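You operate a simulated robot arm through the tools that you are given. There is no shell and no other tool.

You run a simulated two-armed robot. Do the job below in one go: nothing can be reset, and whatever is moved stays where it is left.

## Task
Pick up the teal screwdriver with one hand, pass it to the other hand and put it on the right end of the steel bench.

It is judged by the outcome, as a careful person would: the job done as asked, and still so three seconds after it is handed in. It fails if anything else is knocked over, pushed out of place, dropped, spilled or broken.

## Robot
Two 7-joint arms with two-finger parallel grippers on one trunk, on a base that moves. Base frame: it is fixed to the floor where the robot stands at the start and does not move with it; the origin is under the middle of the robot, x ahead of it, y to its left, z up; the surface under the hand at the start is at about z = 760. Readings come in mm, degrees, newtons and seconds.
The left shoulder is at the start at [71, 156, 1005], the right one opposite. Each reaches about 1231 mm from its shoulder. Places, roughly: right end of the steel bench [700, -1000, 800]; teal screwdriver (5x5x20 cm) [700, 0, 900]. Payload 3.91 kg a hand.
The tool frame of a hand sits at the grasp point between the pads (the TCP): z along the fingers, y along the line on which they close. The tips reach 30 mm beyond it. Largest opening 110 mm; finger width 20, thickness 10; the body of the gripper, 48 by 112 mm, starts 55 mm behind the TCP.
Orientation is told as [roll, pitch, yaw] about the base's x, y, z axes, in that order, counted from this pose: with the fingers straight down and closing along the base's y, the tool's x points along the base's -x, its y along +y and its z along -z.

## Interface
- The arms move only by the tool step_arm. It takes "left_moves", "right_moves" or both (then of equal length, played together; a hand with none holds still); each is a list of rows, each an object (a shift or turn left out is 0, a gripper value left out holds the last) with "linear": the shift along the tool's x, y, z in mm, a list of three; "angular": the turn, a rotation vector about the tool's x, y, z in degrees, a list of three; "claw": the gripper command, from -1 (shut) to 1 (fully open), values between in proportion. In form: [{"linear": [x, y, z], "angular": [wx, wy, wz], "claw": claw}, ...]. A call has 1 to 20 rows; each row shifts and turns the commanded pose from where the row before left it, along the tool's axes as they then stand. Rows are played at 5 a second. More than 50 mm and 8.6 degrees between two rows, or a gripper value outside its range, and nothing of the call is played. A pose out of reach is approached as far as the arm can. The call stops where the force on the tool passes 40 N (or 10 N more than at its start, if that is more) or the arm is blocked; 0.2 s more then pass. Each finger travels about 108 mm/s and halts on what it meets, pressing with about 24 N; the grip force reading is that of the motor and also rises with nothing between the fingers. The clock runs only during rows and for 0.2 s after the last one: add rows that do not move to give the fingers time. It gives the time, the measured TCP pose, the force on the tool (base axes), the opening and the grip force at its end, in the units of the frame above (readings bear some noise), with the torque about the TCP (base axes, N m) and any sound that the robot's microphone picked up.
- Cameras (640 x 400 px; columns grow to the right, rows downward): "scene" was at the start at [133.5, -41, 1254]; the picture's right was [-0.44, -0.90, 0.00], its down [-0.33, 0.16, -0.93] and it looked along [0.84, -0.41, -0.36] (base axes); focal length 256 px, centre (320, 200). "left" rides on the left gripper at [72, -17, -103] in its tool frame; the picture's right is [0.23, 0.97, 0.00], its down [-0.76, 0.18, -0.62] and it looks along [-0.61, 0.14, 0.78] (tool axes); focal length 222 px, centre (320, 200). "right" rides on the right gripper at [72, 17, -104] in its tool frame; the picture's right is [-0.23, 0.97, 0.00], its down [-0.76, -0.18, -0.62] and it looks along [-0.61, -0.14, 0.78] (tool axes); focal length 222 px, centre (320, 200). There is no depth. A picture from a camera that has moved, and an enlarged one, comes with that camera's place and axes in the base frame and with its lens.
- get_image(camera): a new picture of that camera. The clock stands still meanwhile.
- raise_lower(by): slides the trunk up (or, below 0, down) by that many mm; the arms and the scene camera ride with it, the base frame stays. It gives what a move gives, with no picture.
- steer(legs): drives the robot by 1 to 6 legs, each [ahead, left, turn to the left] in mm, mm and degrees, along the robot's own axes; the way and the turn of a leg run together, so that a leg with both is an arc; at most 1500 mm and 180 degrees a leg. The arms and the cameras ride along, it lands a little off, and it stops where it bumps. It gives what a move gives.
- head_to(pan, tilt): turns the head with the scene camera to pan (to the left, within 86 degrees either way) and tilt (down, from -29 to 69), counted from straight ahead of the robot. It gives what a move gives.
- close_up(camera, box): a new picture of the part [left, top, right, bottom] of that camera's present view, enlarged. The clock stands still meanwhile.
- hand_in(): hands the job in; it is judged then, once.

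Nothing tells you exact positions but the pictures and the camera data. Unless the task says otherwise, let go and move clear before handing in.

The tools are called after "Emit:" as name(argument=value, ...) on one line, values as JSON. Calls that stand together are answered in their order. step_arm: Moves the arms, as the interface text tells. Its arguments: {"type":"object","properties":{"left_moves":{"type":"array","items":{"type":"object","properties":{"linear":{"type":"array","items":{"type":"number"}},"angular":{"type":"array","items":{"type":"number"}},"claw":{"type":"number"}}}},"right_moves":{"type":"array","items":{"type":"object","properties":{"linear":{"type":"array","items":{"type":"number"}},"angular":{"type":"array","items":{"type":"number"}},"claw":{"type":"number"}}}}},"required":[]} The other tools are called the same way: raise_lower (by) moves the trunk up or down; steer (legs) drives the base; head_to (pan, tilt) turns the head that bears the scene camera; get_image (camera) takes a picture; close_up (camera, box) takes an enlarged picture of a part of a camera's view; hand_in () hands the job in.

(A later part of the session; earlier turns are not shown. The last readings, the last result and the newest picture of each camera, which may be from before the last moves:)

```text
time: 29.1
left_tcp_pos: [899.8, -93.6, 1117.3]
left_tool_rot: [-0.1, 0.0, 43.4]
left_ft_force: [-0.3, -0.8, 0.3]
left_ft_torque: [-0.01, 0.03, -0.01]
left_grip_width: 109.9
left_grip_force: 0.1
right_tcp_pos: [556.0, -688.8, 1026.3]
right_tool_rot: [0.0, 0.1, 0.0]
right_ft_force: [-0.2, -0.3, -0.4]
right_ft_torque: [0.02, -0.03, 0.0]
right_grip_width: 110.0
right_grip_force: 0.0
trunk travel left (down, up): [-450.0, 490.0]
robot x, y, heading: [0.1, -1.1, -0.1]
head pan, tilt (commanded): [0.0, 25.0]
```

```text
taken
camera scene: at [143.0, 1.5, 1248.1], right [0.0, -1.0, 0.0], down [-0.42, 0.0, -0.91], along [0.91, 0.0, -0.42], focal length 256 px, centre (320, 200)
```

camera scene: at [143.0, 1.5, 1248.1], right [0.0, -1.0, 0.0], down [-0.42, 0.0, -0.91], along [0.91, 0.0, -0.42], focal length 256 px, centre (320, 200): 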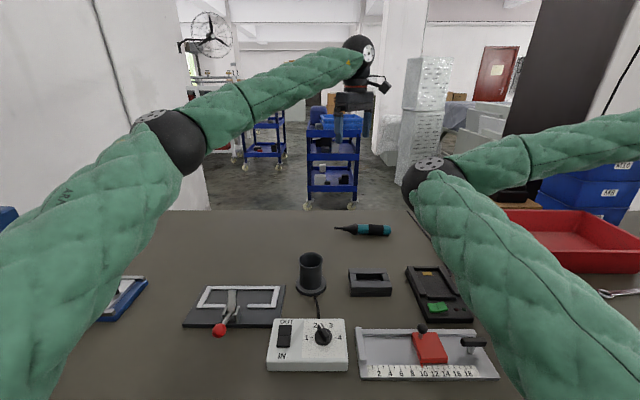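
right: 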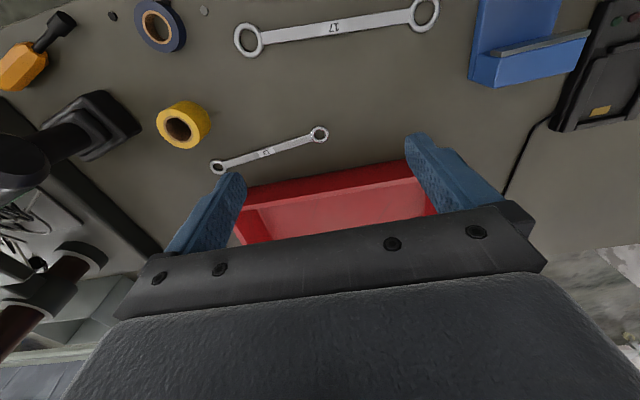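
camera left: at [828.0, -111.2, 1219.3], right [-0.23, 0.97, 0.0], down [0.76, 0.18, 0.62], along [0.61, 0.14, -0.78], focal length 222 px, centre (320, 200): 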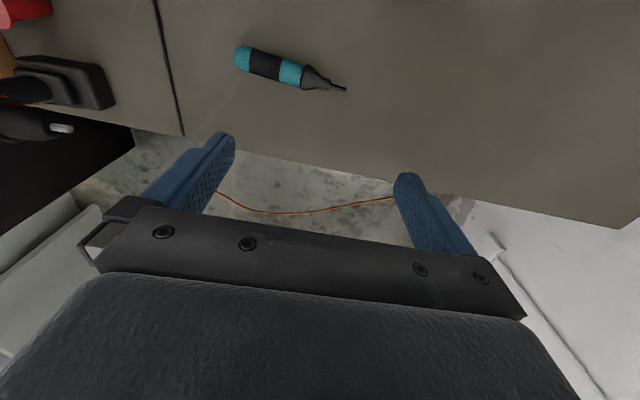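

The wrist alone turned and the elbow stayed put. I will finish the yaw to about 86° and move over the handle near [901, -202], descending part way.

Emit:
step_arm(left_moves=[{"angular": [0, 0, -7], "claw": 1}, {"angular": [0, 0, -8]}, {"angular": [0, 0, -8]}, {"angular": [0, 0, -8]}, {"angular": [0, 0, -8]}, {"angular": [0, 0, -3.8]}, {"linear": [35, -2.7, 10]}, {"linear": [36, -2.7, 25]}, {"linear": [36.7, -2.7, 25]}, {"linear": [0, 0, 35]}, {"linear": [0, 0, 30]}, {"linear": [0, 0, 0]}])

Emit:
get_image(camera="left")

Emit:
get_image(camera="scene")

```text
time: 31.7
left_tcp_pos: [903.0, -200.3, 993.4]
left_tool_rot: [0.0, 0.2, 86.2]
left_ft_force: [0.3, 0.3, -0.7]
left_ft_torque: [0.0, 0.03, 0.01]
left_grip_width: 109.9
left_grip_force: 0.0
right_tcp_pos: [556.3, -690.3, 1025.6]
right_tool_rot: [0.0, 0.0, 0.0]
right_ft_force: [-0.3, 0.3, -0.1]
right_ft_torque: [-0.02, 0.0, -0.01]
right_grip_width: 109.9
right_grip_force: 0.1
trunk travel left (down, up): [-450.0, 490.0]
robot x, y, heading: [1.5, -0.8, 0.1]
head pan, tilt (commanded): [0.0, 25.0]
```

```text
taken
camera left: at [915.5, -274.5, 1095.2], right [-0.99, -0.16, 0.0], down [-0.13, 0.77, 0.62], along [-0.1, 0.61, -0.78], focal length 222 px, centre (320, 200)
```

left: 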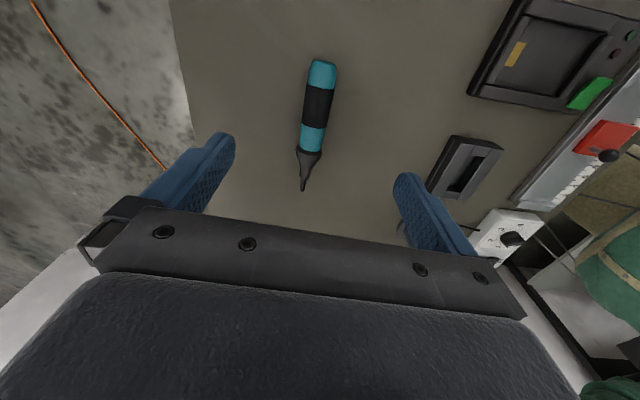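

```text
taken
camera scene: at [142.7, 1.6, 1248.2], right [0.0, -1.0, 0.0], down [-0.42, 0.0, -0.91], along [0.91, 0.0, -0.42], focal length 256 px, centre (320, 200)
```

scene: 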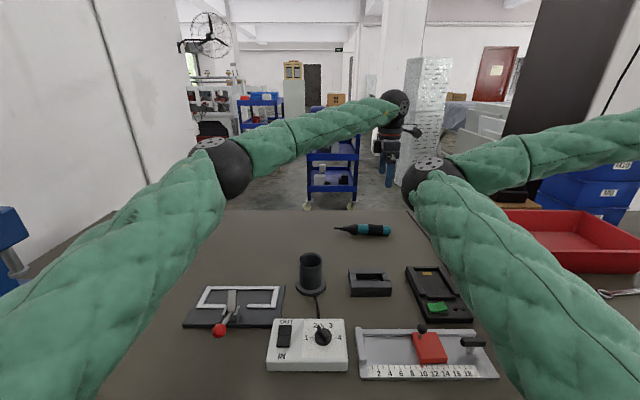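

The handle lies almost exactly under the fingers. I will trim the alignment by a couple of millimetres and degrees and descend toward the bench.

Emit:
step_arm(left_moves=[{"linear": [0, -2, 30], "angular": [0, 0, -1.5], "claw": 1}, {"linear": [0, 0, 40]}, {"linear": [0, 0, 40]}, {"linear": [0, 0, 30]}, {"linear": [0, 0, 20]}, {"linear": [0, 0, 15]}, {"linear": [0, 0, 0]}])

Emit:
get_image(camera="left")

Emit:
close_up(camera="scene", box=[300, 130, 460, 260])

```text
time: 33.3
left_tcp_pos: [905.3, -202.3, 817.7]
left_tool_rot: [0.0, 0.2, 87.8]
left_ft_force: [0.3, 0.1, -0.1]
left_ft_torque: [0.0, 0.04, -0.01]
left_grip_width: 110.0
left_grip_force: 0.0
right_tcp_pos: [555.9, -691.1, 1026.1]
right_tool_rot: [0.0, -0.1, 0.0]
right_ft_force: [0.0, 0.4, 0.3]
right_ft_torque: [-0.01, 0.01, 0.0]
right_grip_width: 110.2
right_grip_force: 0.0
trunk travel left (down, up): [-450.0, 490.0]
robot x, y, heading: [0.7, -1.8, 0.2]
head pan, tilt (commanded): [0.0, 25.0]
```

```text
taken
camera left: at [919.2, -275.2, 919.3], right [-0.98, -0.19, 0.0], down [-0.15, 0.77, 0.62], along [-0.12, 0.61, -0.78], focal length 222 px, centre (320, 200)
```

left: 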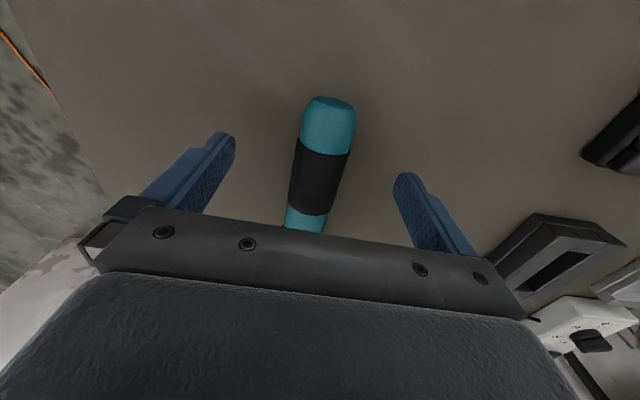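

```text
3.08 times, centred on (380, 195) of scene
camera zoom: at [142.8, 1.4, 1248.2], right [0.0, -1.0, 0.0], down [-0.42, 0.0, -0.91], along [0.91, 0.0, -0.42], focal length 787 px, centre (135, 215)
```

zoom: 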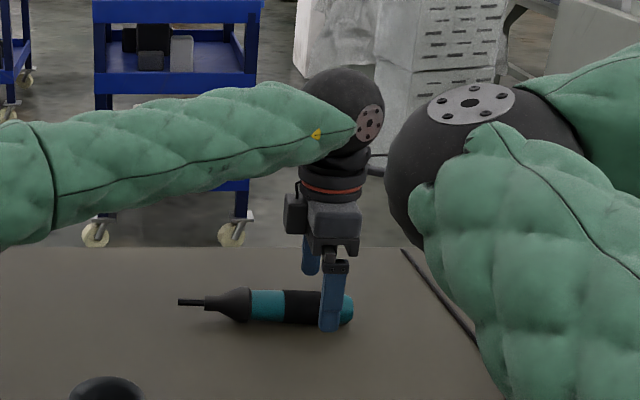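

The handle is centred between the fingers, about 39 mm from its end. I will go down the last 22 mm and close.

Emit:
step_arm(left_moves=[{"linear": [0, 0, 12], "claw": 1}, {"linear": [0, 0, 10]}, {"linear": [0, 0, 0]}])

Emit:
step_arm(left_moves=[{"claw": 0.2}, {"claw": -0.2}, {"claw": -0.6}, {"claw": -1}, {"claw": -1}, {"claw": -1}, {"claw": -1}])

Emit:
get_image(camera="left")

Emit:
close_up(camera="scene", box=[300, 130, 460, 260])

```text
time: 34.1
left_tcp_pos: [903.6, -203.7, 796.1]
left_tool_rot: [0.0, 0.1, 87.6]
left_ft_force: [-0.2, 0.4, -0.4]
left_ft_torque: [0.0, -0.04, 0.01]
left_grip_width: 110.0
left_grip_force: 0.2
right_tcp_pos: [556.5, -690.1, 1025.7]
right_tool_rot: [0.1, 0.1, 0.0]
right_ft_force: [-0.1, -0.4, -0.2]
right_ft_torque: [0.01, 0.02, -0.02]
right_grip_width: 109.8
right_grip_force: 0.0
trunk travel left (down, up): [-450.0, 490.0]
robot x, y, heading: [-0.7, -1.2, 0.0]
head pan, tilt (commanded): [0.0, 25.0]
```

```text
time: 35.7
left_tcp_pos: [903.9, -203.5, 795.9]
left_tool_rot: [0.0, 0.2, 87.7]
left_ft_force: [-0.8, -0.1, -0.5]
left_ft_torque: [0.04, 0.03, 0.04]
left_grip_width: 34.4
left_grip_force: 24.1
right_tcp_pos: [556.8, -690.3, 1025.9]
right_tool_rot: [0.0, 0.2, 0.2]
right_ft_force: [0.0, -0.6, 0.8]
right_ft_torque: [0.02, 0.0, -0.02]
right_grip_width: 110.0
right_grip_force: 0.0
trunk travel left (down, up): [-450.0, 490.0]
robot x, y, heading: [-0.1, 0.2, -0.1]
head pan, tilt (commanded): [0.0, 25.0]
```

```text
taken
camera left: at [917.9, -276.4, 897.9], right [-0.98, -0.19, 0.0], down [-0.15, 0.77, 0.62], along [-0.12, 0.61, -0.78], focal length 222 px, centre (320, 200)
```

left: 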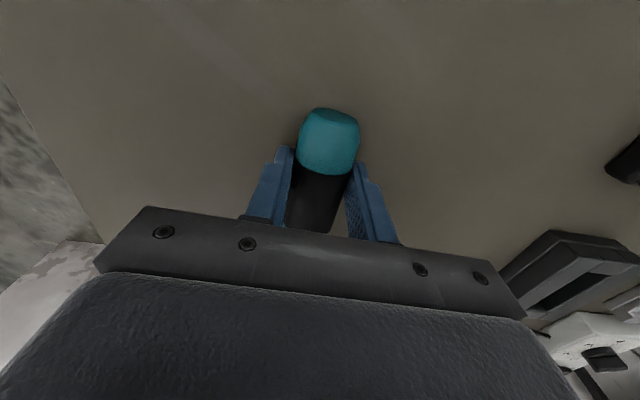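

```text
3.08 times, centred on (380, 195) of scene
camera zoom: at [142.9, 1.4, 1248.1], right [0.0, -1.0, 0.0], down [-0.42, 0.0, -0.91], along [0.91, 0.0, -0.42], focal length 787 px, centre (135, 215)
```

zoom: 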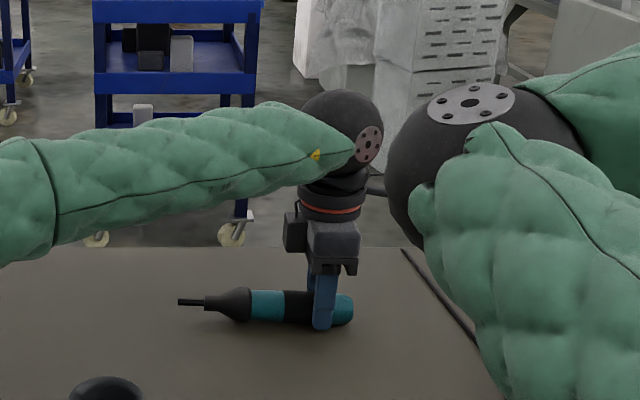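

The grip closed on the handle at 34.4 mm. I will lift a little and check whether the bit end droops.

Emit:
step_arm(left_moves=[{"linear": [0, 0, -8], "claw": -1}, {"linear": [0, 0, -10]}, {"linear": [0, 0, -12]}, {"linear": [0, 0, -15]}, {"linear": [0, 0, 0]}])

Emit:
close_up(camera="scene", box=[300, 130, 460, 260])

```text
time: 36.9
left_tcp_pos: [904.2, -203.7, 840.9]
left_tool_rot: [-0.1, 0.2, 87.7]
left_ft_force: [0.0, -0.4, -2.4]
left_ft_torque: [-0.12, 0.04, 0.01]
left_grip_width: 34.4
left_grip_force: 24.3
right_tcp_pos: [556.7, -690.5, 1025.7]
right_tool_rot: [0.0, 0.1, 0.1]
right_ft_force: [-0.1, 0.0, 1.0]
right_ft_torque: [-0.01, 0.04, 0.01]
right_grip_width: 110.0
right_grip_force: 0.0
trunk travel left (down, up): [-450.0, 490.0]
robot x, y, heading: [-0.6, 3.9, 0.1]
head pan, tilt (commanded): [0.0, 25.0]
```

```text
3.08 times, centred on (380, 195) of scene
camera zoom: at [143.5, 1.3, 1248.0], right [0.0, -1.0, 0.0], down [-0.42, 0.0, -0.91], along [0.91, 0.0, -0.42], focal length 787 px, centre (135, 215)
```

zoom: 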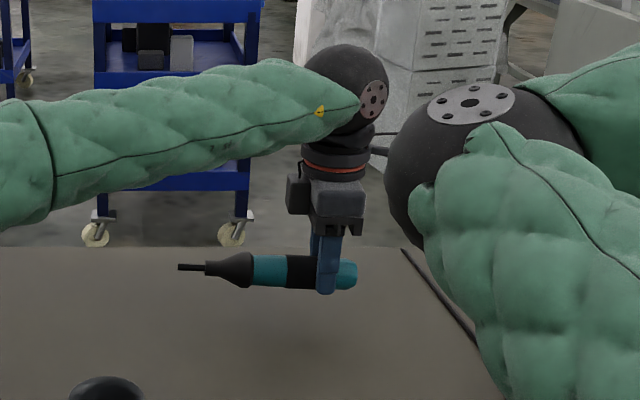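

The screwdriver lifts level with no droop. For the hand-over it is better that the left hand holds it on the bit side of its balance point, leaving the handle end free for the right hand. I will set it back down where it lay and regrip about 61 mm further along.

Emit:
step_arm(left_moves=[{"linear": [0, 0, 15], "claw": -1}, {"linear": [0, 0, 14]}, {"linear": [0, 0, 10]}, {"linear": [0, 0, 5]}, {"linear": [0, 0, 0]}])

Emit:
step_arm(left_moves=[{"claw": -0.4}, {"claw": 0}, {"claw": 0.5}, {"claw": 1}, {"claw": 1}, {"claw": 1}])

Emit:
close_up(camera="scene", box=[300, 130, 460, 260])

Emit:
get_image(camera="left")

```text
time: 38.1
left_tcp_pos: [902.6, -202.7, 797.4]
left_tool_rot: [0.0, 0.1, 87.7]
left_ft_force: [0.6, 0.0, -3.3]
left_ft_torque: [-0.11, 0.04, 0.0]
left_grip_width: 34.4
left_grip_force: 23.9
right_tcp_pos: [557.1, -691.4, 1025.4]
right_tool_rot: [-0.1, 0.0, 0.0]
right_ft_force: [1.2, 0.7, 0.0]
right_ft_torque: [-0.02, -0.02, -0.01]
right_grip_width: 110.1
right_grip_force: 0.0
trunk travel left (down, up): [-450.0, 490.0]
robot x, y, heading: [1.8, 0.5, 0.3]
head pan, tilt (commanded): [0.0, 25.0]
```

```text
time: 39.5
left_tcp_pos: [903.2, -202.4, 797.4]
left_tool_rot: [0.0, 0.2, 87.6]
left_ft_force: [-0.2, -0.5, -0.9]
left_ft_torque: [-0.02, -0.03, 0.02]
left_grip_width: 109.8
left_grip_force: 0.0
right_tcp_pos: [555.8, -690.2, 1026.2]
right_tool_rot: [0.0, 0.1, 0.1]
right_ft_force: [0.1, 0.2, 0.3]
right_ft_torque: [-0.03, 0.04, -0.01]
right_grip_width: 110.1
right_grip_force: 0.0
trunk travel left (down, up): [-450.0, 490.0]
robot x, y, heading: [-0.3, 4.3, 0.0]
head pan, tilt (commanded): [0.0, 25.0]
```

```text
3.08 times, centred on (380, 195) of scene
camera zoom: at [143.0, 1.3, 1248.1], right [0.0, -1.0, 0.0], down [-0.42, 0.0, -0.91], along [0.91, 0.0, -0.42], focal length 787 px, centre (135, 215)
```

zoom: 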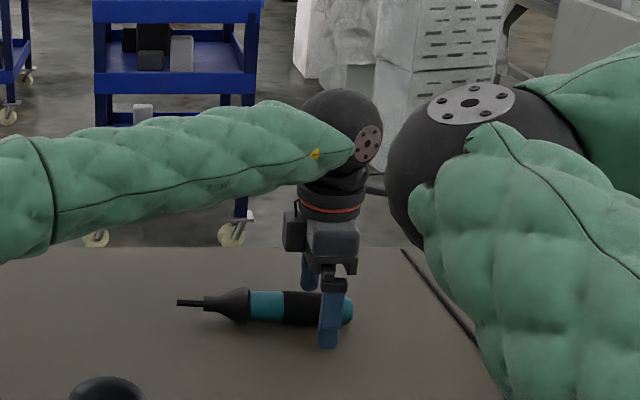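

```text
taken
camera left: at [917.2, -275.5, 899.0], right [-0.98, -0.19, 0.0], down [-0.15, 0.77, 0.62], along [-0.12, 0.61, -0.78], focal length 222 px, centre (320, 200)
```

left: 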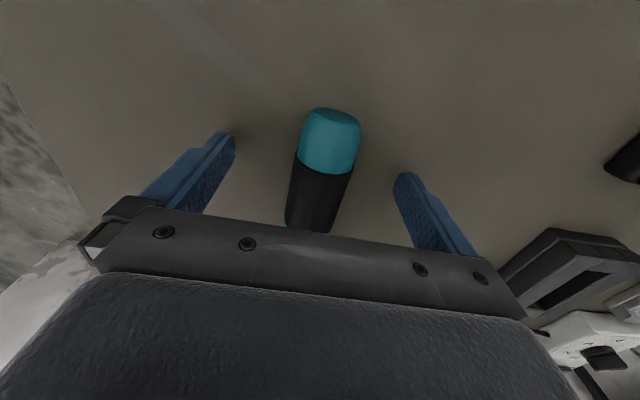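

It is back on the bench and released. I will slide the open fingers 61 mm toward the bit and grip the lower teal section.

Emit:
step_arm(left_moves=[{"linear": [-20, 0, 0], "claw": 1}, {"linear": [-20, 0, 0]}, {"linear": [-21, 0, 0]}, {"linear": [0, 0, 0]}])

Emit:
get_image(camera="left")

Emit:
close_up(camera="scene", box=[300, 130, 460, 260])

```text
time: 40.5
left_tcp_pos: [905.3, -142.9, 797.6]
left_tool_rot: [0.0, 0.2, 87.5]
left_ft_force: [-0.1, 0.4, -1.1]
left_ft_torque: [0.02, -0.02, 0.03]
left_grip_width: 109.9
left_grip_force: 0.1
right_tcp_pos: [557.2, -690.9, 1025.3]
right_tool_rot: [0.0, 0.0, 0.1]
right_ft_force: [-0.2, -0.1, -1.2]
right_ft_torque: [0.0, -0.01, 0.0]
right_grip_width: 109.9
right_grip_force: 0.1
trunk travel left (down, up): [-450.0, 490.0]
robot x, y, heading: [0.1, -0.8, 0.2]
head pan, tilt (commanded): [0.0, 25.0]
```

```text
taken
camera left: at [919.7, -216.3, 898.5], right [-0.98, -0.19, 0.0], down [-0.15, 0.77, 0.62], along [-0.12, 0.61, -0.78], focal length 222 px, centre (320, 200)
```

left: 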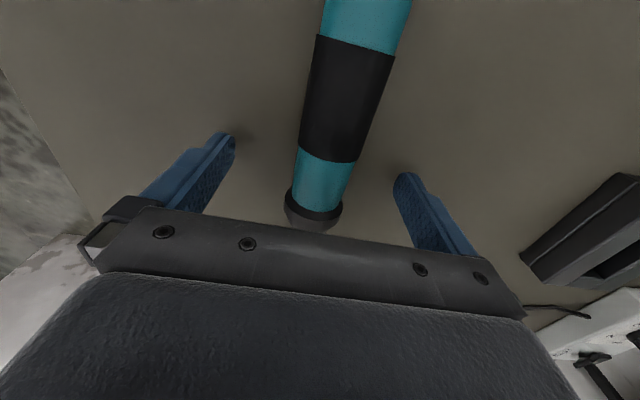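

```text
3.08 times, centred on (380, 195) of scene
camera zoom: at [143.0, 0.9, 1248.1], right [0.0, -1.0, 0.0], down [-0.42, 0.0, -0.91], along [0.91, 0.0, -0.42], focal length 787 px, centre (135, 215)
```

zoom: 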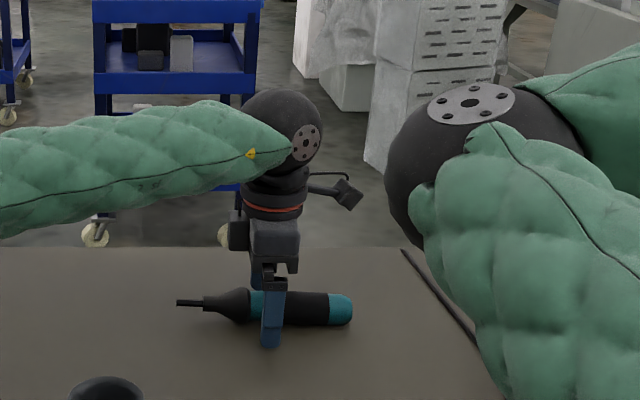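

The fingers straddle the lower teal section. Closing, then a small lift to check the balance.

Emit:
step_arm(left_moves=[{"claw": 0.2}, {"claw": -0.2}, {"claw": -0.6}, {"claw": -1}, {"claw": -1}, {"claw": -1}, {"claw": -1}])

Emit:
step_arm(left_moves=[{"linear": [0, 0, -8], "claw": -1}, {"linear": [0, 0, -12]}, {"linear": [0, 0, -15]}, {"linear": [0, 0, -15]}, {"linear": [0, 0, 0]}])

Emit:
close_up(camera="scene", box=[300, 130, 460, 260])

Emit:
get_image(camera="left")

```text
time: 42.1
left_tcp_pos: [905.9, -143.3, 797.0]
left_tool_rot: [-0.1, 0.2, 87.7]
left_ft_force: [1.2, 0.8, 2.4]
left_ft_torque: [-0.08, -0.07, 0.01]
left_grip_width: 34.2
left_grip_force: 24.2
right_tcp_pos: [556.1, -691.3, 1025.4]
right_tool_rot: [0.0, 0.2, 0.1]
right_ft_force: [0.7, 0.2, 0.1]
right_ft_torque: [0.0, -0.06, 0.02]
right_grip_width: 110.1
right_grip_force: 0.0
trunk travel left (down, up): [-450.0, 490.0]
robot x, y, heading: [0.5, -2.4, 0.1]
head pan, tilt (commanded): [0.0, 25.0]
```

```text
time: 43.3
left_tcp_pos: [905.4, -140.8, 846.6]
left_tool_rot: [0.0, 0.2, 87.7]
left_ft_force: [0.1, -0.1, -3.9]
left_ft_torque: [0.07, -0.01, 0.0]
left_grip_width: 34.2
left_grip_force: 24.2
right_tcp_pos: [557.2, -690.3, 1025.4]
right_tool_rot: [0.1, 0.1, 0.2]
right_ft_force: [0.0, -0.1, -0.5]
right_ft_torque: [0.0, -0.01, 0.02]
right_grip_width: 110.0
right_grip_force: 0.1
trunk travel left (down, up): [-450.0, 490.0]
robot x, y, heading: [-0.2, 2.4, 0.1]
head pan, tilt (commanded): [0.0, 25.0]
```

```text
3.08 times, centred on (380, 195) of scene
camera zoom: at [143.5, 1.3, 1248.0], right [0.0, -1.0, 0.0], down [-0.42, 0.0, -0.91], along [0.91, 0.0, -0.42], focal length 787 px, centre (135, 215)
```

zoom: 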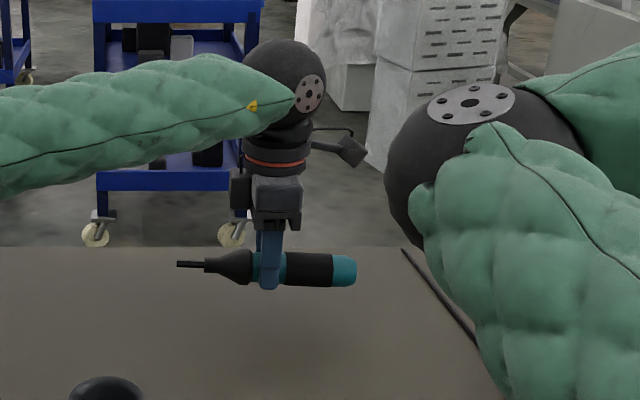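

```text
taken
camera left: at [919.9, -214.4, 947.7], right [-0.98, -0.19, 0.0], down [-0.15, 0.77, 0.62], along [-0.12, 0.61, -0.78], focal length 222 px, centre (320, 200)
```

left: 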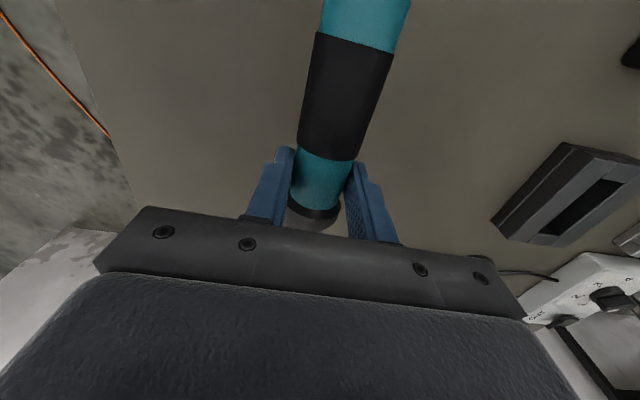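

The screwdriver is held level and nearly balanced, with the handle end free. I will lift clear and raise the trunk by 150 mm for more elbow room above the bench.

Emit:
step_arm(left_moves=[{"linear": [0, 0, -25], "claw": -1}, {"linear": [0, 0, -30]}, {"linear": [0, 0, -30]}, {"linear": [0, 0, -30]}, {"linear": [0, 0, 0]}])

Emit:
raise_lower(by=150)

Emit:
get_image(camera="scene")

Emit:
get_image(camera="left")

```text
time: 44.5
left_tcp_pos: [907.8, -141.3, 962.1]
left_tool_rot: [0.0, 0.2, 87.7]
left_ft_force: [0.0, 0.2, -4.0]
left_ft_torque: [0.05, 0.0, -0.03]
left_grip_width: 34.7
left_grip_force: 24.3
right_tcp_pos: [557.2, -690.4, 1024.5]
right_tool_rot: [0.0, 0.0, 0.0]
right_ft_force: [0.3, 0.4, 0.3]
right_ft_torque: [0.0, 0.02, -0.01]
right_grip_width: 109.9
right_grip_force: 0.0
trunk travel left (down, up): [-450.0, 490.0]
robot x, y, heading: [-1.1, 2.5, -0.2]
head pan, tilt (commanded): [0.0, 25.0]
```

```text
time: 46.3
left_tcp_pos: [906.2, -142.1, 1111.0]
left_tool_rot: [0.0, 0.2, 87.7]
left_ft_force: [-0.1, 0.5, -3.6]
left_ft_torque: [0.06, -0.01, 0.0]
left_grip_width: 34.5
left_grip_force: 23.9
right_tcp_pos: [557.1, -689.9, 1175.9]
right_tool_rot: [0.1, 0.1, 0.0]
right_ft_force: [-0.5, 0.4, -1.0]
right_ft_torque: [-0.01, 0.01, -0.03]
right_grip_width: 110.1
right_grip_force: 0.0
trunk travel left (down, up): [-600.0, 340.0]
robot x, y, heading: [-0.5, 6.9, 0.4]
head pan, tilt (commanded): [0.0, 25.0]
```

```text
taken
camera scene: at [143.7, 1.2, 1397.9], right [0.0, -1.0, 0.0], down [-0.42, 0.0, -0.91], along [0.91, 0.0, -0.42], focal length 256 px, centre (320, 200)
```

scene: 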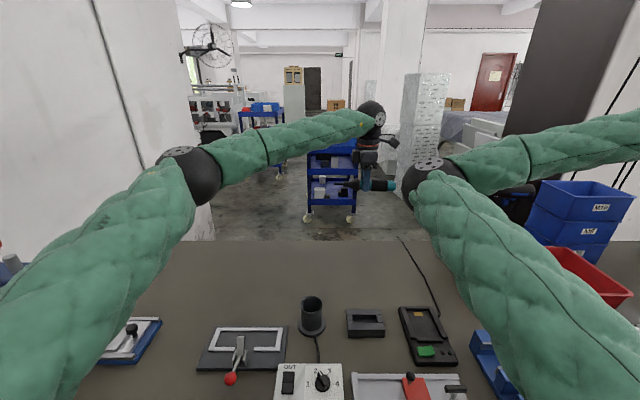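

```text
taken
camera left: at [922.0, -213.8, 1213.3], right [-0.98, -0.19, 0.0], down [-0.15, 0.77, 0.62], along [-0.12, 0.61, -0.78], focal length 222 px, centre (320, 200)
```

left: 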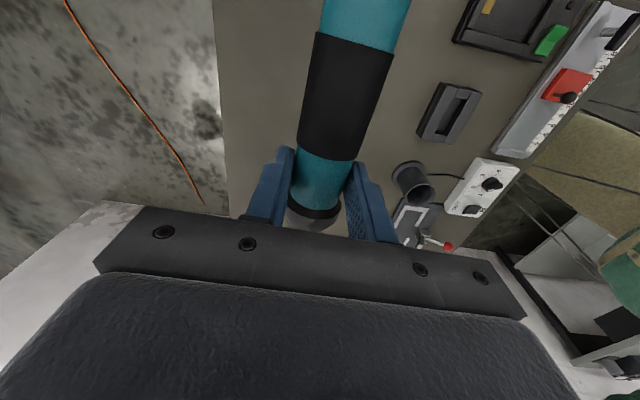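

All steady. Now I turn the left hand back to yaw 0 so the screwdriver points along x, with the handle end toward the robot.

Emit:
step_arm(left_moves=[{"angular": [0, 0, 5], "claw": -1}, {"angular": [0, 0, 7]}, {"angular": [0, 0, 7]}, {"angular": [0, 0, 7]}, {"angular": [0, 0, 7]}, {"angular": [0, 0, 7]}, {"angular": [0, 0, 7]}, {"angular": [0, 0, 7]}, {"angular": [0, 0, 7]}, {"angular": [0, 0, 7]}, {"angular": [0, 0, 7]}, {"angular": [0, 0, 7]}, {"angular": [0, 0, 5.7]}, {"linear": [0, 0, 0]}])

Emit:
head_to(pan=-10, tilt=18)

Emit:
get_image(camera="scene")

Emit:
get_image(camera="left")

```text
time: 49.3
left_tcp_pos: [907.1, -141.1, 1112.5]
left_tool_rot: [-0.2, 0.0, -0.1]
left_ft_force: [-1.3, -0.7, -3.8]
left_ft_torque: [-0.02, -0.09, -0.02]
left_grip_width: 34.3
left_grip_force: 24.0
right_tcp_pos: [555.9, -690.2, 1176.6]
right_tool_rot: [0.1, 0.0, 0.1]
right_ft_force: [0.1, 0.0, 0.2]
right_ft_torque: [-0.01, -0.04, -0.01]
right_grip_width: 109.9
right_grip_force: 0.0
trunk travel left (down, up): [-600.0, 340.0]
robot x, y, heading: [-0.2, -0.1, 0.2]
head pan, tilt (commanded): [0.0, 25.0]
```

```text
time: 50.0
left_tcp_pos: [907.5, -141.1, 1112.4]
left_tool_rot: [-0.2, 0.0, -0.1]
left_ft_force: [-0.4, 0.1, -3.5]
left_ft_torque: [-0.02, -0.05, 0.0]
left_grip_width: 34.3
left_grip_force: 24.1
right_tcp_pos: [556.1, -690.8, 1174.8]
right_tool_rot: [0.0, 0.1, 0.1]
right_ft_force: [0.3, -0.2, -0.5]
right_ft_torque: [-0.01, 0.01, 0.01]
right_grip_width: 110.2
right_grip_force: 0.1
trunk travel left (down, up): [-600.0, 340.0]
robot x, y, heading: [3.4, -0.4, 0.2]
head pan, tilt (commanded): [-10.0, 18.0]
```

```text
taken
camera scene: at [143.2, -14.8, 1409.4], right [-0.17, -0.99, 0.0], down [-0.31, 0.05, -0.95], along [0.94, -0.16, -0.31], focal length 256 px, centre (320, 200)
```

scene: 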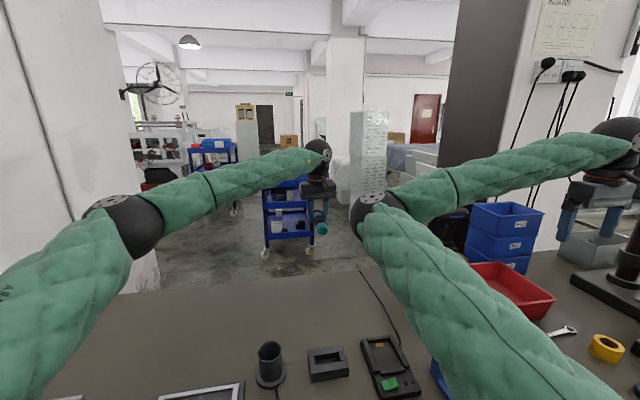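

```text
taken
camera left: at [835.7, -157.4, 1214.0], right [-0.23, 0.97, 0.0], down [0.76, 0.18, 0.62], along [0.61, 0.14, -0.78], focal length 222 px, centre (320, 200)
```

left: 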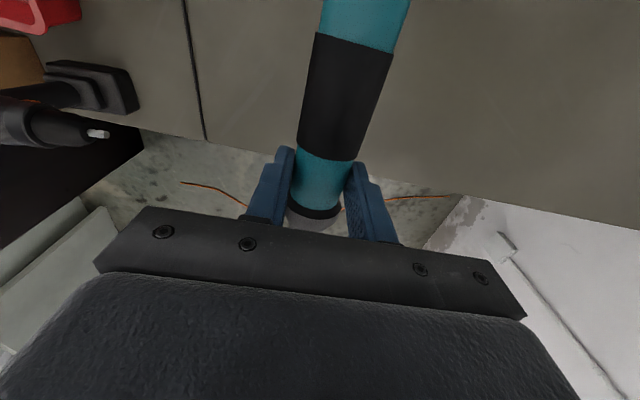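

The screwdriver now points along x, held steady. I will roll the left hand around the screwdriver's axis in stages so its forearm swings away to the left, watching the grip.

Emit:
step_arm(left_moves=[{"angular": [5, 0, 0], "claw": -1}, {"angular": [6, 0, 0]}, {"angular": [6, 0, 0]}, {"angular": [6, 0, 0]}, {"angular": [7, 0, 0]}, {"linear": [0, 0, 0]}, {"linear": [0, 0, 0]}])

Emit:
get_image(camera="left")

Emit:
get_image(camera="scene")

```text
time: 51.6
left_tcp_pos: [907.7, -140.1, 1111.5]
left_tool_rot: [-30.2, 0.0, 0.0]
left_ft_force: [0.7, 0.5, -3.5]
left_ft_torque: [0.03, -0.06, 0.0]
left_grip_width: 34.3
left_grip_force: 24.4
right_tcp_pos: [557.4, -689.2, 1175.7]
right_tool_rot: [0.0, 0.1, 0.0]
right_ft_force: [-0.4, 0.7, -0.1]
right_ft_torque: [0.05, 0.01, 0.0]
right_grip_width: 110.0
right_grip_force: 0.0
trunk travel left (down, up): [-600.0, 340.0]
robot x, y, heading: [1.7, 2.9, 0.1]
head pan, tilt (commanded): [-10.0, 18.0]
```

```text
taken
camera left: at [835.6, -103.3, 1208.2], right [-0.23, 0.84, -0.49], down [0.76, 0.47, 0.45], along [0.61, -0.27, -0.75], focal length 222 px, centre (320, 200)
```

left: 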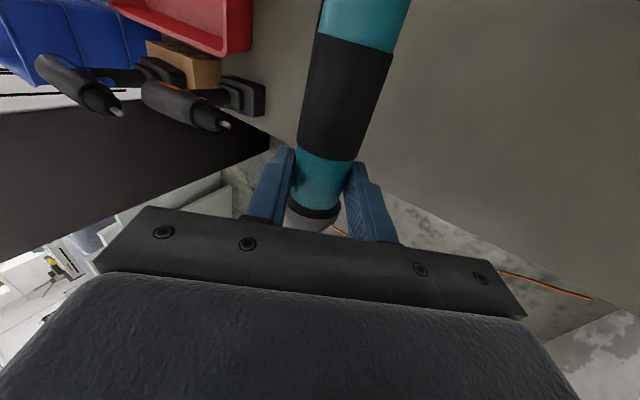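

```text
taken
camera scene: at [143.4, -14.4, 1409.4], right [-0.17, -0.99, 0.0], down [-0.31, 0.05, -0.95], along [0.94, -0.16, -0.31], focal length 256 px, centre (320, 200)
```

scene: 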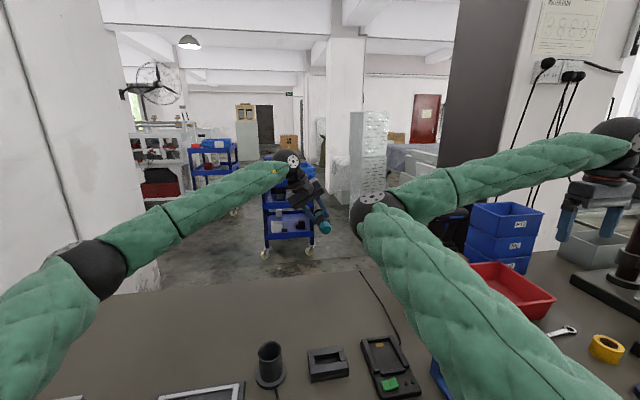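

The grip has not shifted at 30° roll. I will go on to 45° and check again.

Emit:
step_arm(left_moves=[{"angular": [5, 0, 0], "claw": -1}, {"angular": [5, 0, 0]}, {"angular": [5, 0, 0]}, {"linear": [0, 0, 0]}, {"linear": [0, 0, 0]}, {"linear": [0, 0, 0]}])

Emit:
get_image(camera="left")

Emit:
get_image(camera="scene")

```text
time: 53.0
left_tcp_pos: [906.9, -139.7, 1112.6]
left_tool_rot: [-45.2, -0.1, -0.1]
left_ft_force: [-0.1, 0.6, -3.4]
left_ft_torque: [0.01, -0.04, -0.01]
left_grip_width: 34.3
left_grip_force: 23.9
right_tcp_pos: [556.0, -689.7, 1175.8]
right_tool_rot: [0.0, 0.2, 0.2]
right_ft_force: [0.5, -0.1, 0.4]
right_ft_torque: [0.01, 0.0, 0.01]
right_grip_width: 109.9
right_grip_force: 0.1
trunk travel left (down, up): [-600.0, 340.0]
robot x, y, heading: [-0.7, 0.3, 0.4]
head pan, tilt (commanded): [-10.0, 18.0]
```

```text
taken
camera left: at [835.6, -79.4, 1195.0], right [-0.23, 0.69, -0.69], down [0.76, 0.57, 0.31], along [0.61, -0.46, -0.65], focal length 222 px, centre (320, 200)
```

left: 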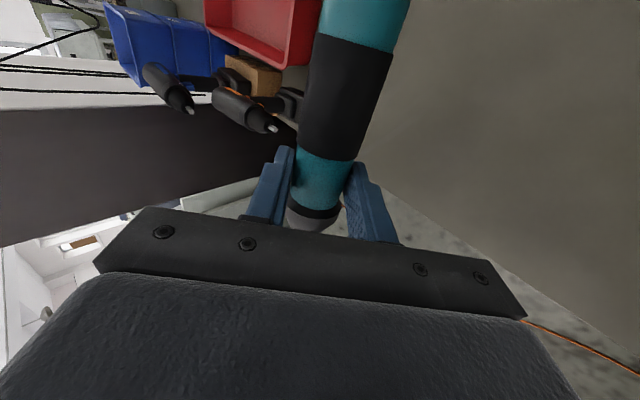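

```text
taken
camera scene: at [143.2, -14.9, 1409.4], right [-0.17, -0.99, 0.0], down [-0.31, 0.05, -0.95], along [0.94, -0.16, -0.31], focal length 256 px, centre (320, 200)
```

scene: 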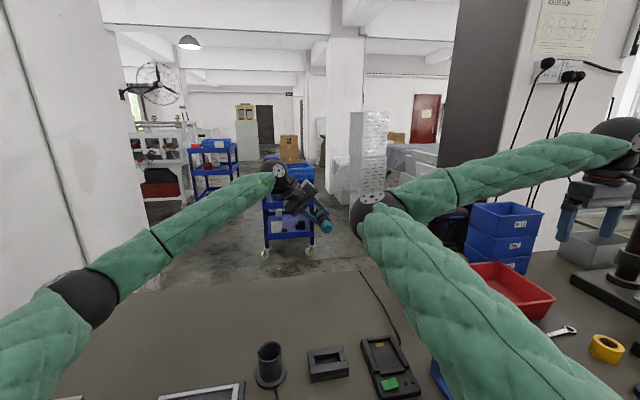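

The grip is unchanged at 45°. I will roll 5° more and shift the left hand 100 mm to the right, which gives the best spacing between the two arms for the hand-over.

Emit:
step_arm(left_moves=[{"linear": [0, -14.1, 14.1], "claw": -1}, {"linear": [0, -14.1, 14.1]}, {"linear": [0, -14.1, 14.1]}, {"linear": [0, -14.1, 14.1]}, {"linear": [0, -14.3, 14.3]}, {"angular": [5, 0, 0]}, {"linear": [0, 0, 0]}, {"linear": [0, 0, 0]}])

Emit:
step_arm(right_moves=[{"angular": [-7, 0, 0], "claw": 1}, {"angular": [-7, 0, 0]}, {"angular": [-6, 0, 0]}, {"linear": [0, 0, 0]}])

Emit:
get_image(camera="scene")

Emit:
get_image(camera="left")

```text
time: 54.8
left_tcp_pos: [907.0, -241.2, 1111.6]
left_tool_rot: [-50.2, 0.1, -0.1]
left_ft_force: [-0.1, -0.2, -2.8]
left_ft_torque: [0.03, -0.08, 0.03]
left_grip_width: 34.4
left_grip_force: 24.2
right_tcp_pos: [557.7, -688.7, 1176.7]
right_tool_rot: [0.0, 0.1, 0.0]
right_ft_force: [0.1, 0.7, 0.1]
right_ft_torque: [-0.02, 0.01, 0.02]
right_grip_width: 110.0
right_grip_force: 0.0
trunk travel left (down, up): [-600.0, 340.0]
robot x, y, heading: [2.5, 2.2, 0.2]
head pan, tilt (commanded): [-10.0, 18.0]
```

```text
time: 55.8
left_tcp_pos: [908.0, -243.2, 1110.8]
left_tool_rot: [-50.2, 0.2, 0.0]
left_ft_force: [0.9, 0.7, -3.6]
left_ft_torque: [0.05, -0.04, -0.01]
left_grip_width: 34.1
left_grip_force: 24.1
right_tcp_pos: [557.5, -689.0, 1175.6]
right_tool_rot: [20.2, 0.1, 0.1]
right_ft_force: [0.1, 2.0, -0.5]
right_ft_torque: [-0.01, -0.01, -0.01]
right_grip_width: 109.7
right_grip_force: 0.1
trunk travel left (down, up): [-600.0, 340.0]
robot x, y, heading: [2.4, 1.9, 0.2]
head pan, tilt (commanded): [-10.0, 18.0]
```

```text
taken
camera scene: at [144.2, -14.8, 1409.2], right [-0.17, -0.99, 0.0], down [-0.31, 0.05, -0.95], along [0.94, -0.16, -0.31], focal length 256 px, centre (320, 200)
```

scene: 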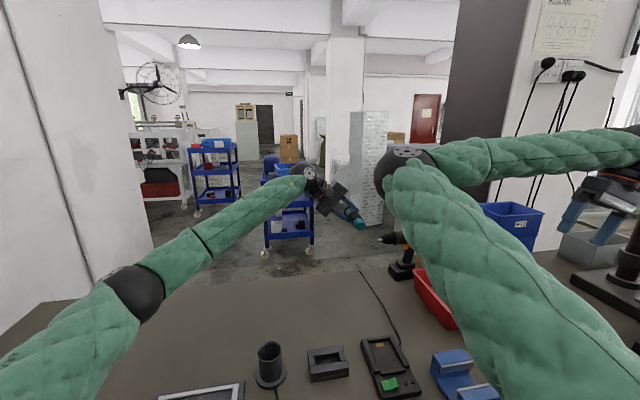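

```text
taken
camera left: at [835.9, -172.6, 1188.7], right [-0.23, 0.62, -0.75], down [0.76, 0.59, 0.26], along [0.61, -0.51, -0.61], focal length 222 px, centre (320, 200)
```

left: 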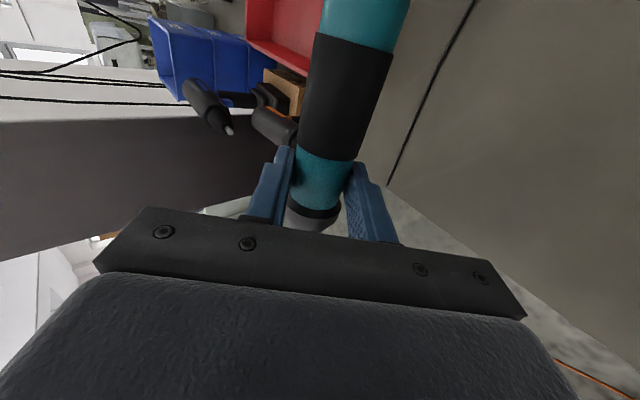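

Rolling the right hand by 20° also lifted its elbow, which helps the clearance. I will bring the open right hand in from the right, first half of the way, and look.

Emit:
step_arm(right_moves=[{"linear": [-24, 31.6, 7.8], "claw": 1}, {"linear": [-24, 31.6, 7.8]}, {"linear": [-24, 31.6, 7.8]}, {"linear": [-24, 31.6, 7.8]}, {"linear": [-24, 31.6, 7.8]}, {"linear": [-24, 31.6, 7.8]}, {"linear": [0, 0, 0]}])

Emit:
get_image(camera="scene")

Emit:
get_image(camera="right")

```text
time: 57.4
left_tcp_pos: [905.6, -243.6, 1111.2]
left_tool_rot: [-50.1, 0.0, -0.1]
left_ft_force: [-0.4, 0.0, -3.8]
left_ft_torque: [0.08, -0.02, 0.01]
left_grip_width: 34.3
left_grip_force: 23.9
right_tcp_pos: [703.4, -496.6, 1198.2]
right_tool_rot: [20.1, 0.1, 0.1]
right_ft_force: [-0.1, 0.3, -0.5]
right_ft_torque: [0.03, 0.02, 0.03]
right_grip_width: 110.0
right_grip_force: 0.1
trunk travel left (down, up): [-600.0, 340.0]
robot x, y, heading: [-2.7, 1.3, 0.0]
head pan, tilt (commanded): [-10.0, 18.0]
```

```text
taken
camera scene: at [143.2, -16.0, 1409.4], right [-0.17, -0.99, 0.0], down [-0.31, 0.05, -0.95], along [0.94, -0.16, -0.31], focal length 256 px, centre (320, 200)
```

scene: 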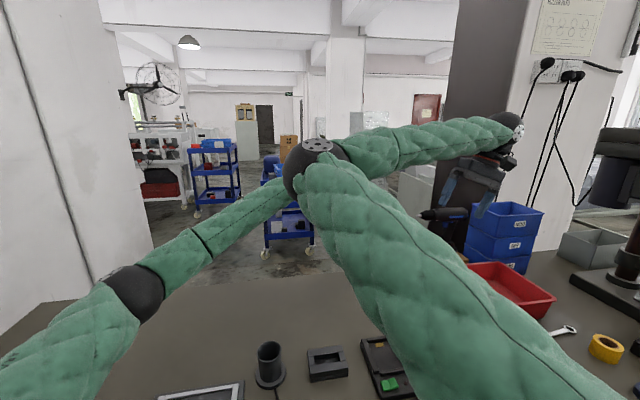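

```text
taken
camera right: at [629.9, -515.9, 1300.9], right [0.23, 0.92, 0.33], down [0.76, -0.38, 0.52], along [0.61, 0.14, -0.78], focal length 222 px, centre (320, 200)
```

right: 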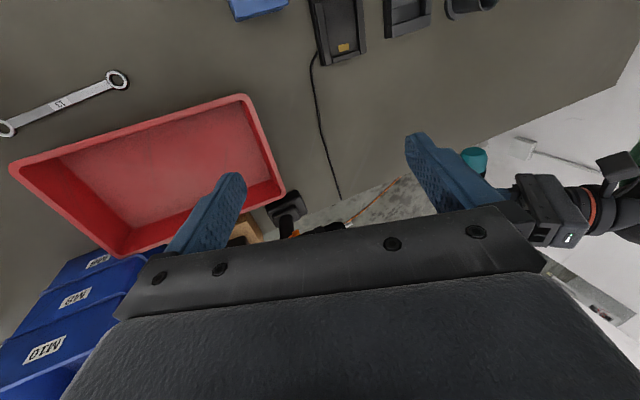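

The right elbow rides well above the left arm. The right camera sees the teal handle end and the left gripper ahead, so I continue to the approach point.

Emit:
step_arm(right_moves=[{"linear": [-24, 31.6, 7.8], "claw": 1}, {"linear": [-24, 31.6, 7.8]}, {"linear": [-24, 31.6, 7.8]}, {"linear": [-24, 31.6, 7.8]}, {"linear": [0, 0, 0]}])

Emit:
get_image(camera="scene")

Emit:
get_image(camera="right")

Emit:
get_image(camera="left")

```text
time: 58.8
left_tcp_pos: [908.2, -241.1, 1109.3]
left_tool_rot: [-50.1, 0.1, 0.1]
left_ft_force: [0.1, 0.8, -3.3]
left_ft_torque: [0.05, -0.04, -0.02]
left_grip_width: 34.4
left_grip_force: 23.8
right_tcp_pos: [796.3, -385.7, 1178.8]
right_tool_rot: [20.5, 2.5, -1.4]
right_ft_force: [-0.2, -0.3, 0.2]
right_ft_torque: [-0.01, 0.01, -0.02]
right_grip_width: 110.0
right_grip_force: 0.1
trunk travel left (down, up): [-600.0, 340.0]
robot x, y, heading: [-0.0, -0.0, 0.3]
head pan, tilt (commanded): [-10.0, 18.0]
stopped in row 5 (right hand): the arm was blocked; the commanded pose is now the measured one
```

```text
taken
camera scene: at [144.3, -15.2, 1409.2], right [-0.17, -0.99, 0.0], down [-0.31, 0.05, -0.95], along [0.94, -0.16, -0.31], focal length 256 px, centre (320, 200)
```

scene: 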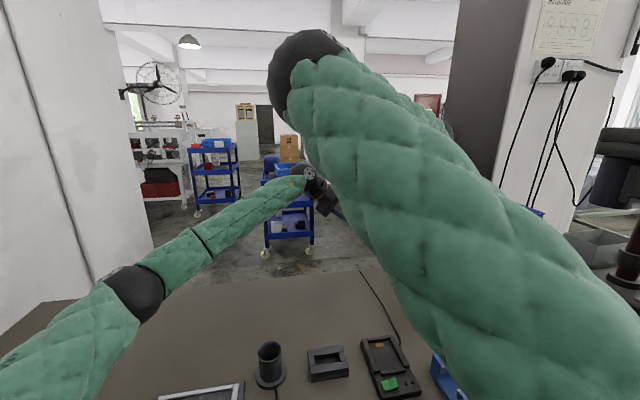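

```text
taken
camera right: at [727.6, -404.8, 1285.9], right [0.26, 0.91, 0.33], down [0.77, -0.4, 0.49], along [0.57, 0.13, -0.81], focal length 222 px, centre (320, 200)
```

right: 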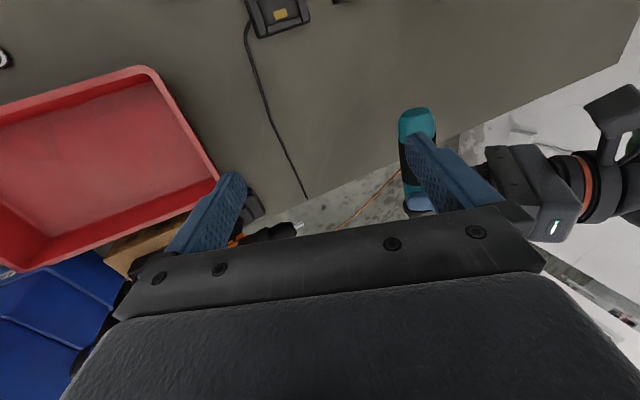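

```text
taken
camera left: at [835.9, -172.7, 1188.1], right [-0.23, 0.62, -0.75], down [0.76, 0.59, 0.26], along [0.61, -0.51, -0.61], focal length 222 px, centre (320, 200)
```

left: 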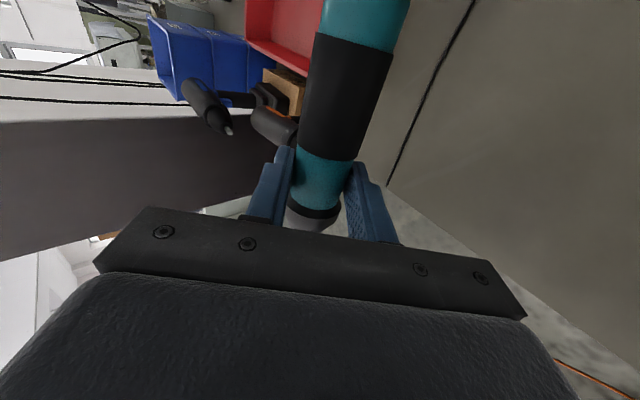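

The right arm reached its limit with that roll this far left; its elbow swung up high. Nothing touched the screwdriver. I will back the right hand off to the right, reduce its roll, and look again.

Emit:
step_arm(right_moves=[{"linear": [0, -19, -7], "angular": [1.5, -1, -0.6], "claw": 1}, {"linear": [0, -19, -7], "angular": [3, -1, -0.6]}, {"linear": [0, -19, -7], "angular": [3, -0.5, -0.1]}, {"linear": [0, -19, -7], "angular": [3, 0, 0]}, {"linear": [0, 0, 0]}])

Emit:
get_image(camera="scene")

Emit:
get_image(camera="right")

```text
time: 60.0
left_tcp_pos: [906.7, -240.6, 1112.7]
left_tool_rot: [-50.2, 0.1, 0.0]
left_ft_force: [0.1, 0.1, -3.0]
left_ft_torque: [0.04, -0.04, -0.01]
left_grip_width: 34.2
left_grip_force: 23.8
right_tcp_pos: [795.4, -464.6, 1187.6]
right_tool_rot: [9.9, -0.5, -0.7]
right_ft_force: [-0.1, 0.2, 1.0]
right_ft_torque: [-0.02, -0.03, 0.02]
right_grip_width: 109.7
right_grip_force: 0.0
trunk travel left (down, up): [-600.0, 340.0]
robot x, y, heading: [0.5, -1.8, 0.2]
head pan, tilt (commanded): [-10.0, 18.0]
```

```text
taken
camera scene: at [142.4, -14.3, 1409.6], right [-0.17, -0.99, 0.0], down [-0.3, 0.05, -0.95], along [0.94, -0.16, -0.31], focal length 256 px, centre (320, 200)
```

scene: 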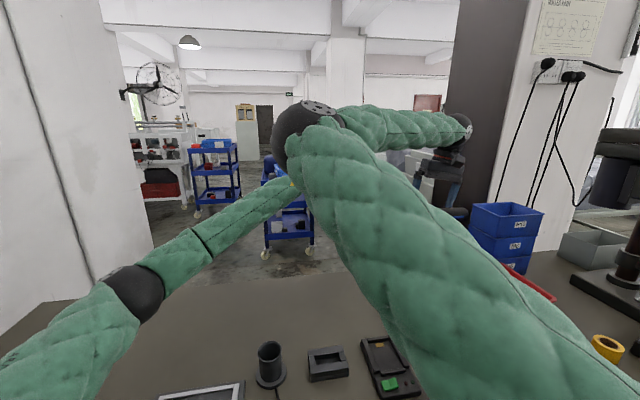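

```text
taken
camera right: at [720.5, -464.5, 1292.0], right [0.24, 0.96, 0.17], down [0.75, -0.29, 0.59], along [0.61, -0.01, -0.79], focal length 222 px, centre (320, 200)
```

right: 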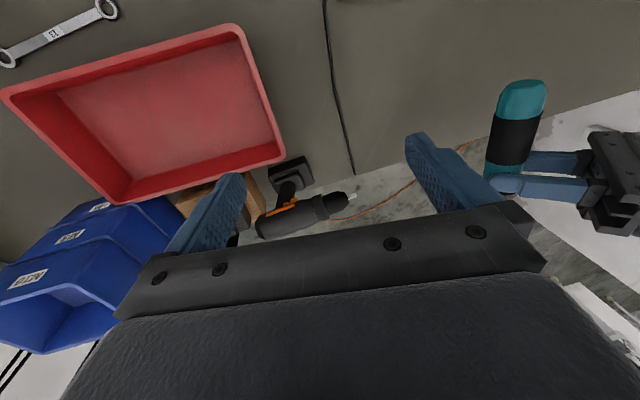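

The right arm is comfortable again at 10° roll around [795, -465]. I will set it at an approach point near [846, -455, 1215] and bring the left hand toward it instead.

Emit:
step_arm(right_moves=[{"linear": [-17, 4.8, -8.4], "claw": 1}, {"linear": [-17, 4.8, -8.4]}, {"linear": [-16.6, 4.6, -8.4]}, {"linear": [0, 0, 0]}])

Emit:
step_arm(left_moves=[{"linear": [0, -12.8, 15.4], "claw": -1}, {"linear": [0, -12.8, 15.4]}, {"linear": [0, -12.8, 15.4]}, {"linear": [0, -12.8, 15.4]}, {"linear": [0, -12.8, 15.4]}, {"linear": [0, 0, 0]}])

Emit:
get_image(camera="right")

Emit:
get_image(camera="scene")

Emit:
get_image(camera="left")

```text
time: 61.0
left_tcp_pos: [905.3, -240.8, 1114.1]
left_tool_rot: [-50.2, 0.1, 0.0]
left_ft_force: [-0.6, 0.1, -2.6]
left_ft_torque: [0.07, -0.03, 0.05]
left_grip_width: 34.2
left_grip_force: 24.0
right_tcp_pos: [845.7, -455.1, 1214.5]
right_tool_rot: [9.9, -0.4, -0.6]
right_ft_force: [-0.2, 0.8, 0.3]
right_ft_torque: [0.01, 0.0, 0.04]
right_grip_width: 109.8
right_grip_force: 0.0
trunk travel left (down, up): [-600.0, 340.0]
robot x, y, heading: [0.8, 3.0, -0.1]
head pan, tilt (commanded): [-10.0, 18.0]
```

```text
time: 62.4
left_tcp_pos: [907.0, -340.7, 1112.6]
left_tool_rot: [-50.2, 0.0, 0.0]
left_ft_force: [0.4, 0.2, -2.2]
left_ft_torque: [0.04, -0.07, 0.01]
left_grip_width: 34.3
left_grip_force: 23.9
right_tcp_pos: [845.7, -455.7, 1214.7]
right_tool_rot: [9.9, -0.4, -0.7]
right_ft_force: [-0.6, -0.4, 0.7]
right_ft_torque: [-0.03, -0.02, 0.04]
right_grip_width: 110.1
right_grip_force: 0.0
trunk travel left (down, up): [-600.0, 340.0]
robot x, y, heading: [-1.1, 5.2, 0.2]
head pan, tilt (commanded): [-10.0, 18.0]
```

```text
taken
camera right: at [772.1, -454.8, 1319.0], right [0.24, 0.96, 0.17], down [0.75, -0.29, 0.59], along [0.61, -0.01, -0.79], focal length 222 px, centre (320, 200)
```

right: 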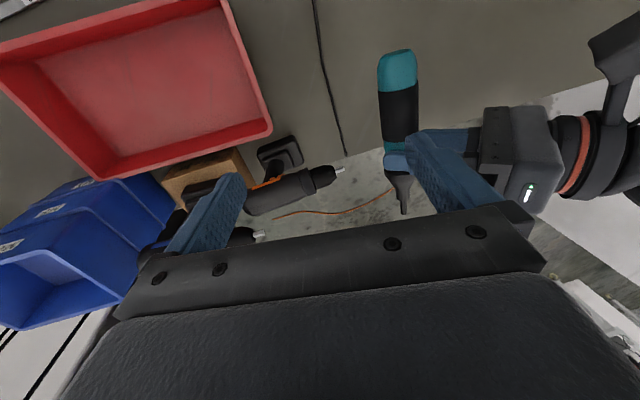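

```text
taken
camera scene: at [143.3, -14.1, 1409.4], right [-0.17, -0.99, 0.0], down [-0.31, 0.05, -0.95], along [0.94, -0.16, -0.31], focal length 256 px, centre (320, 200)
```

scene: 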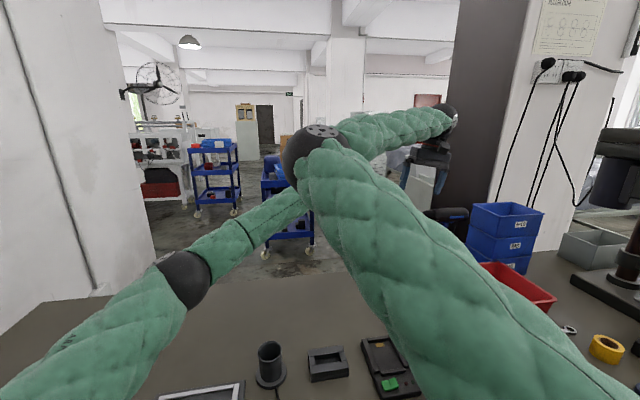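

```text
taken
camera left: at [834.5, -271.9, 1189.9], right [-0.23, 0.62, -0.75], down [0.76, 0.59, 0.26], along [0.61, -0.51, -0.61], focal length 222 px, centre (320, 200)
```

left: 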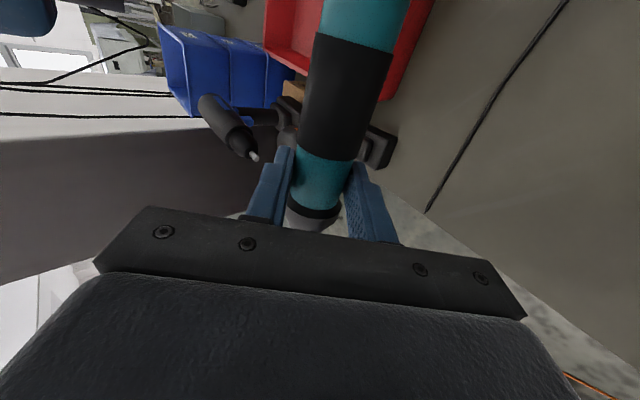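

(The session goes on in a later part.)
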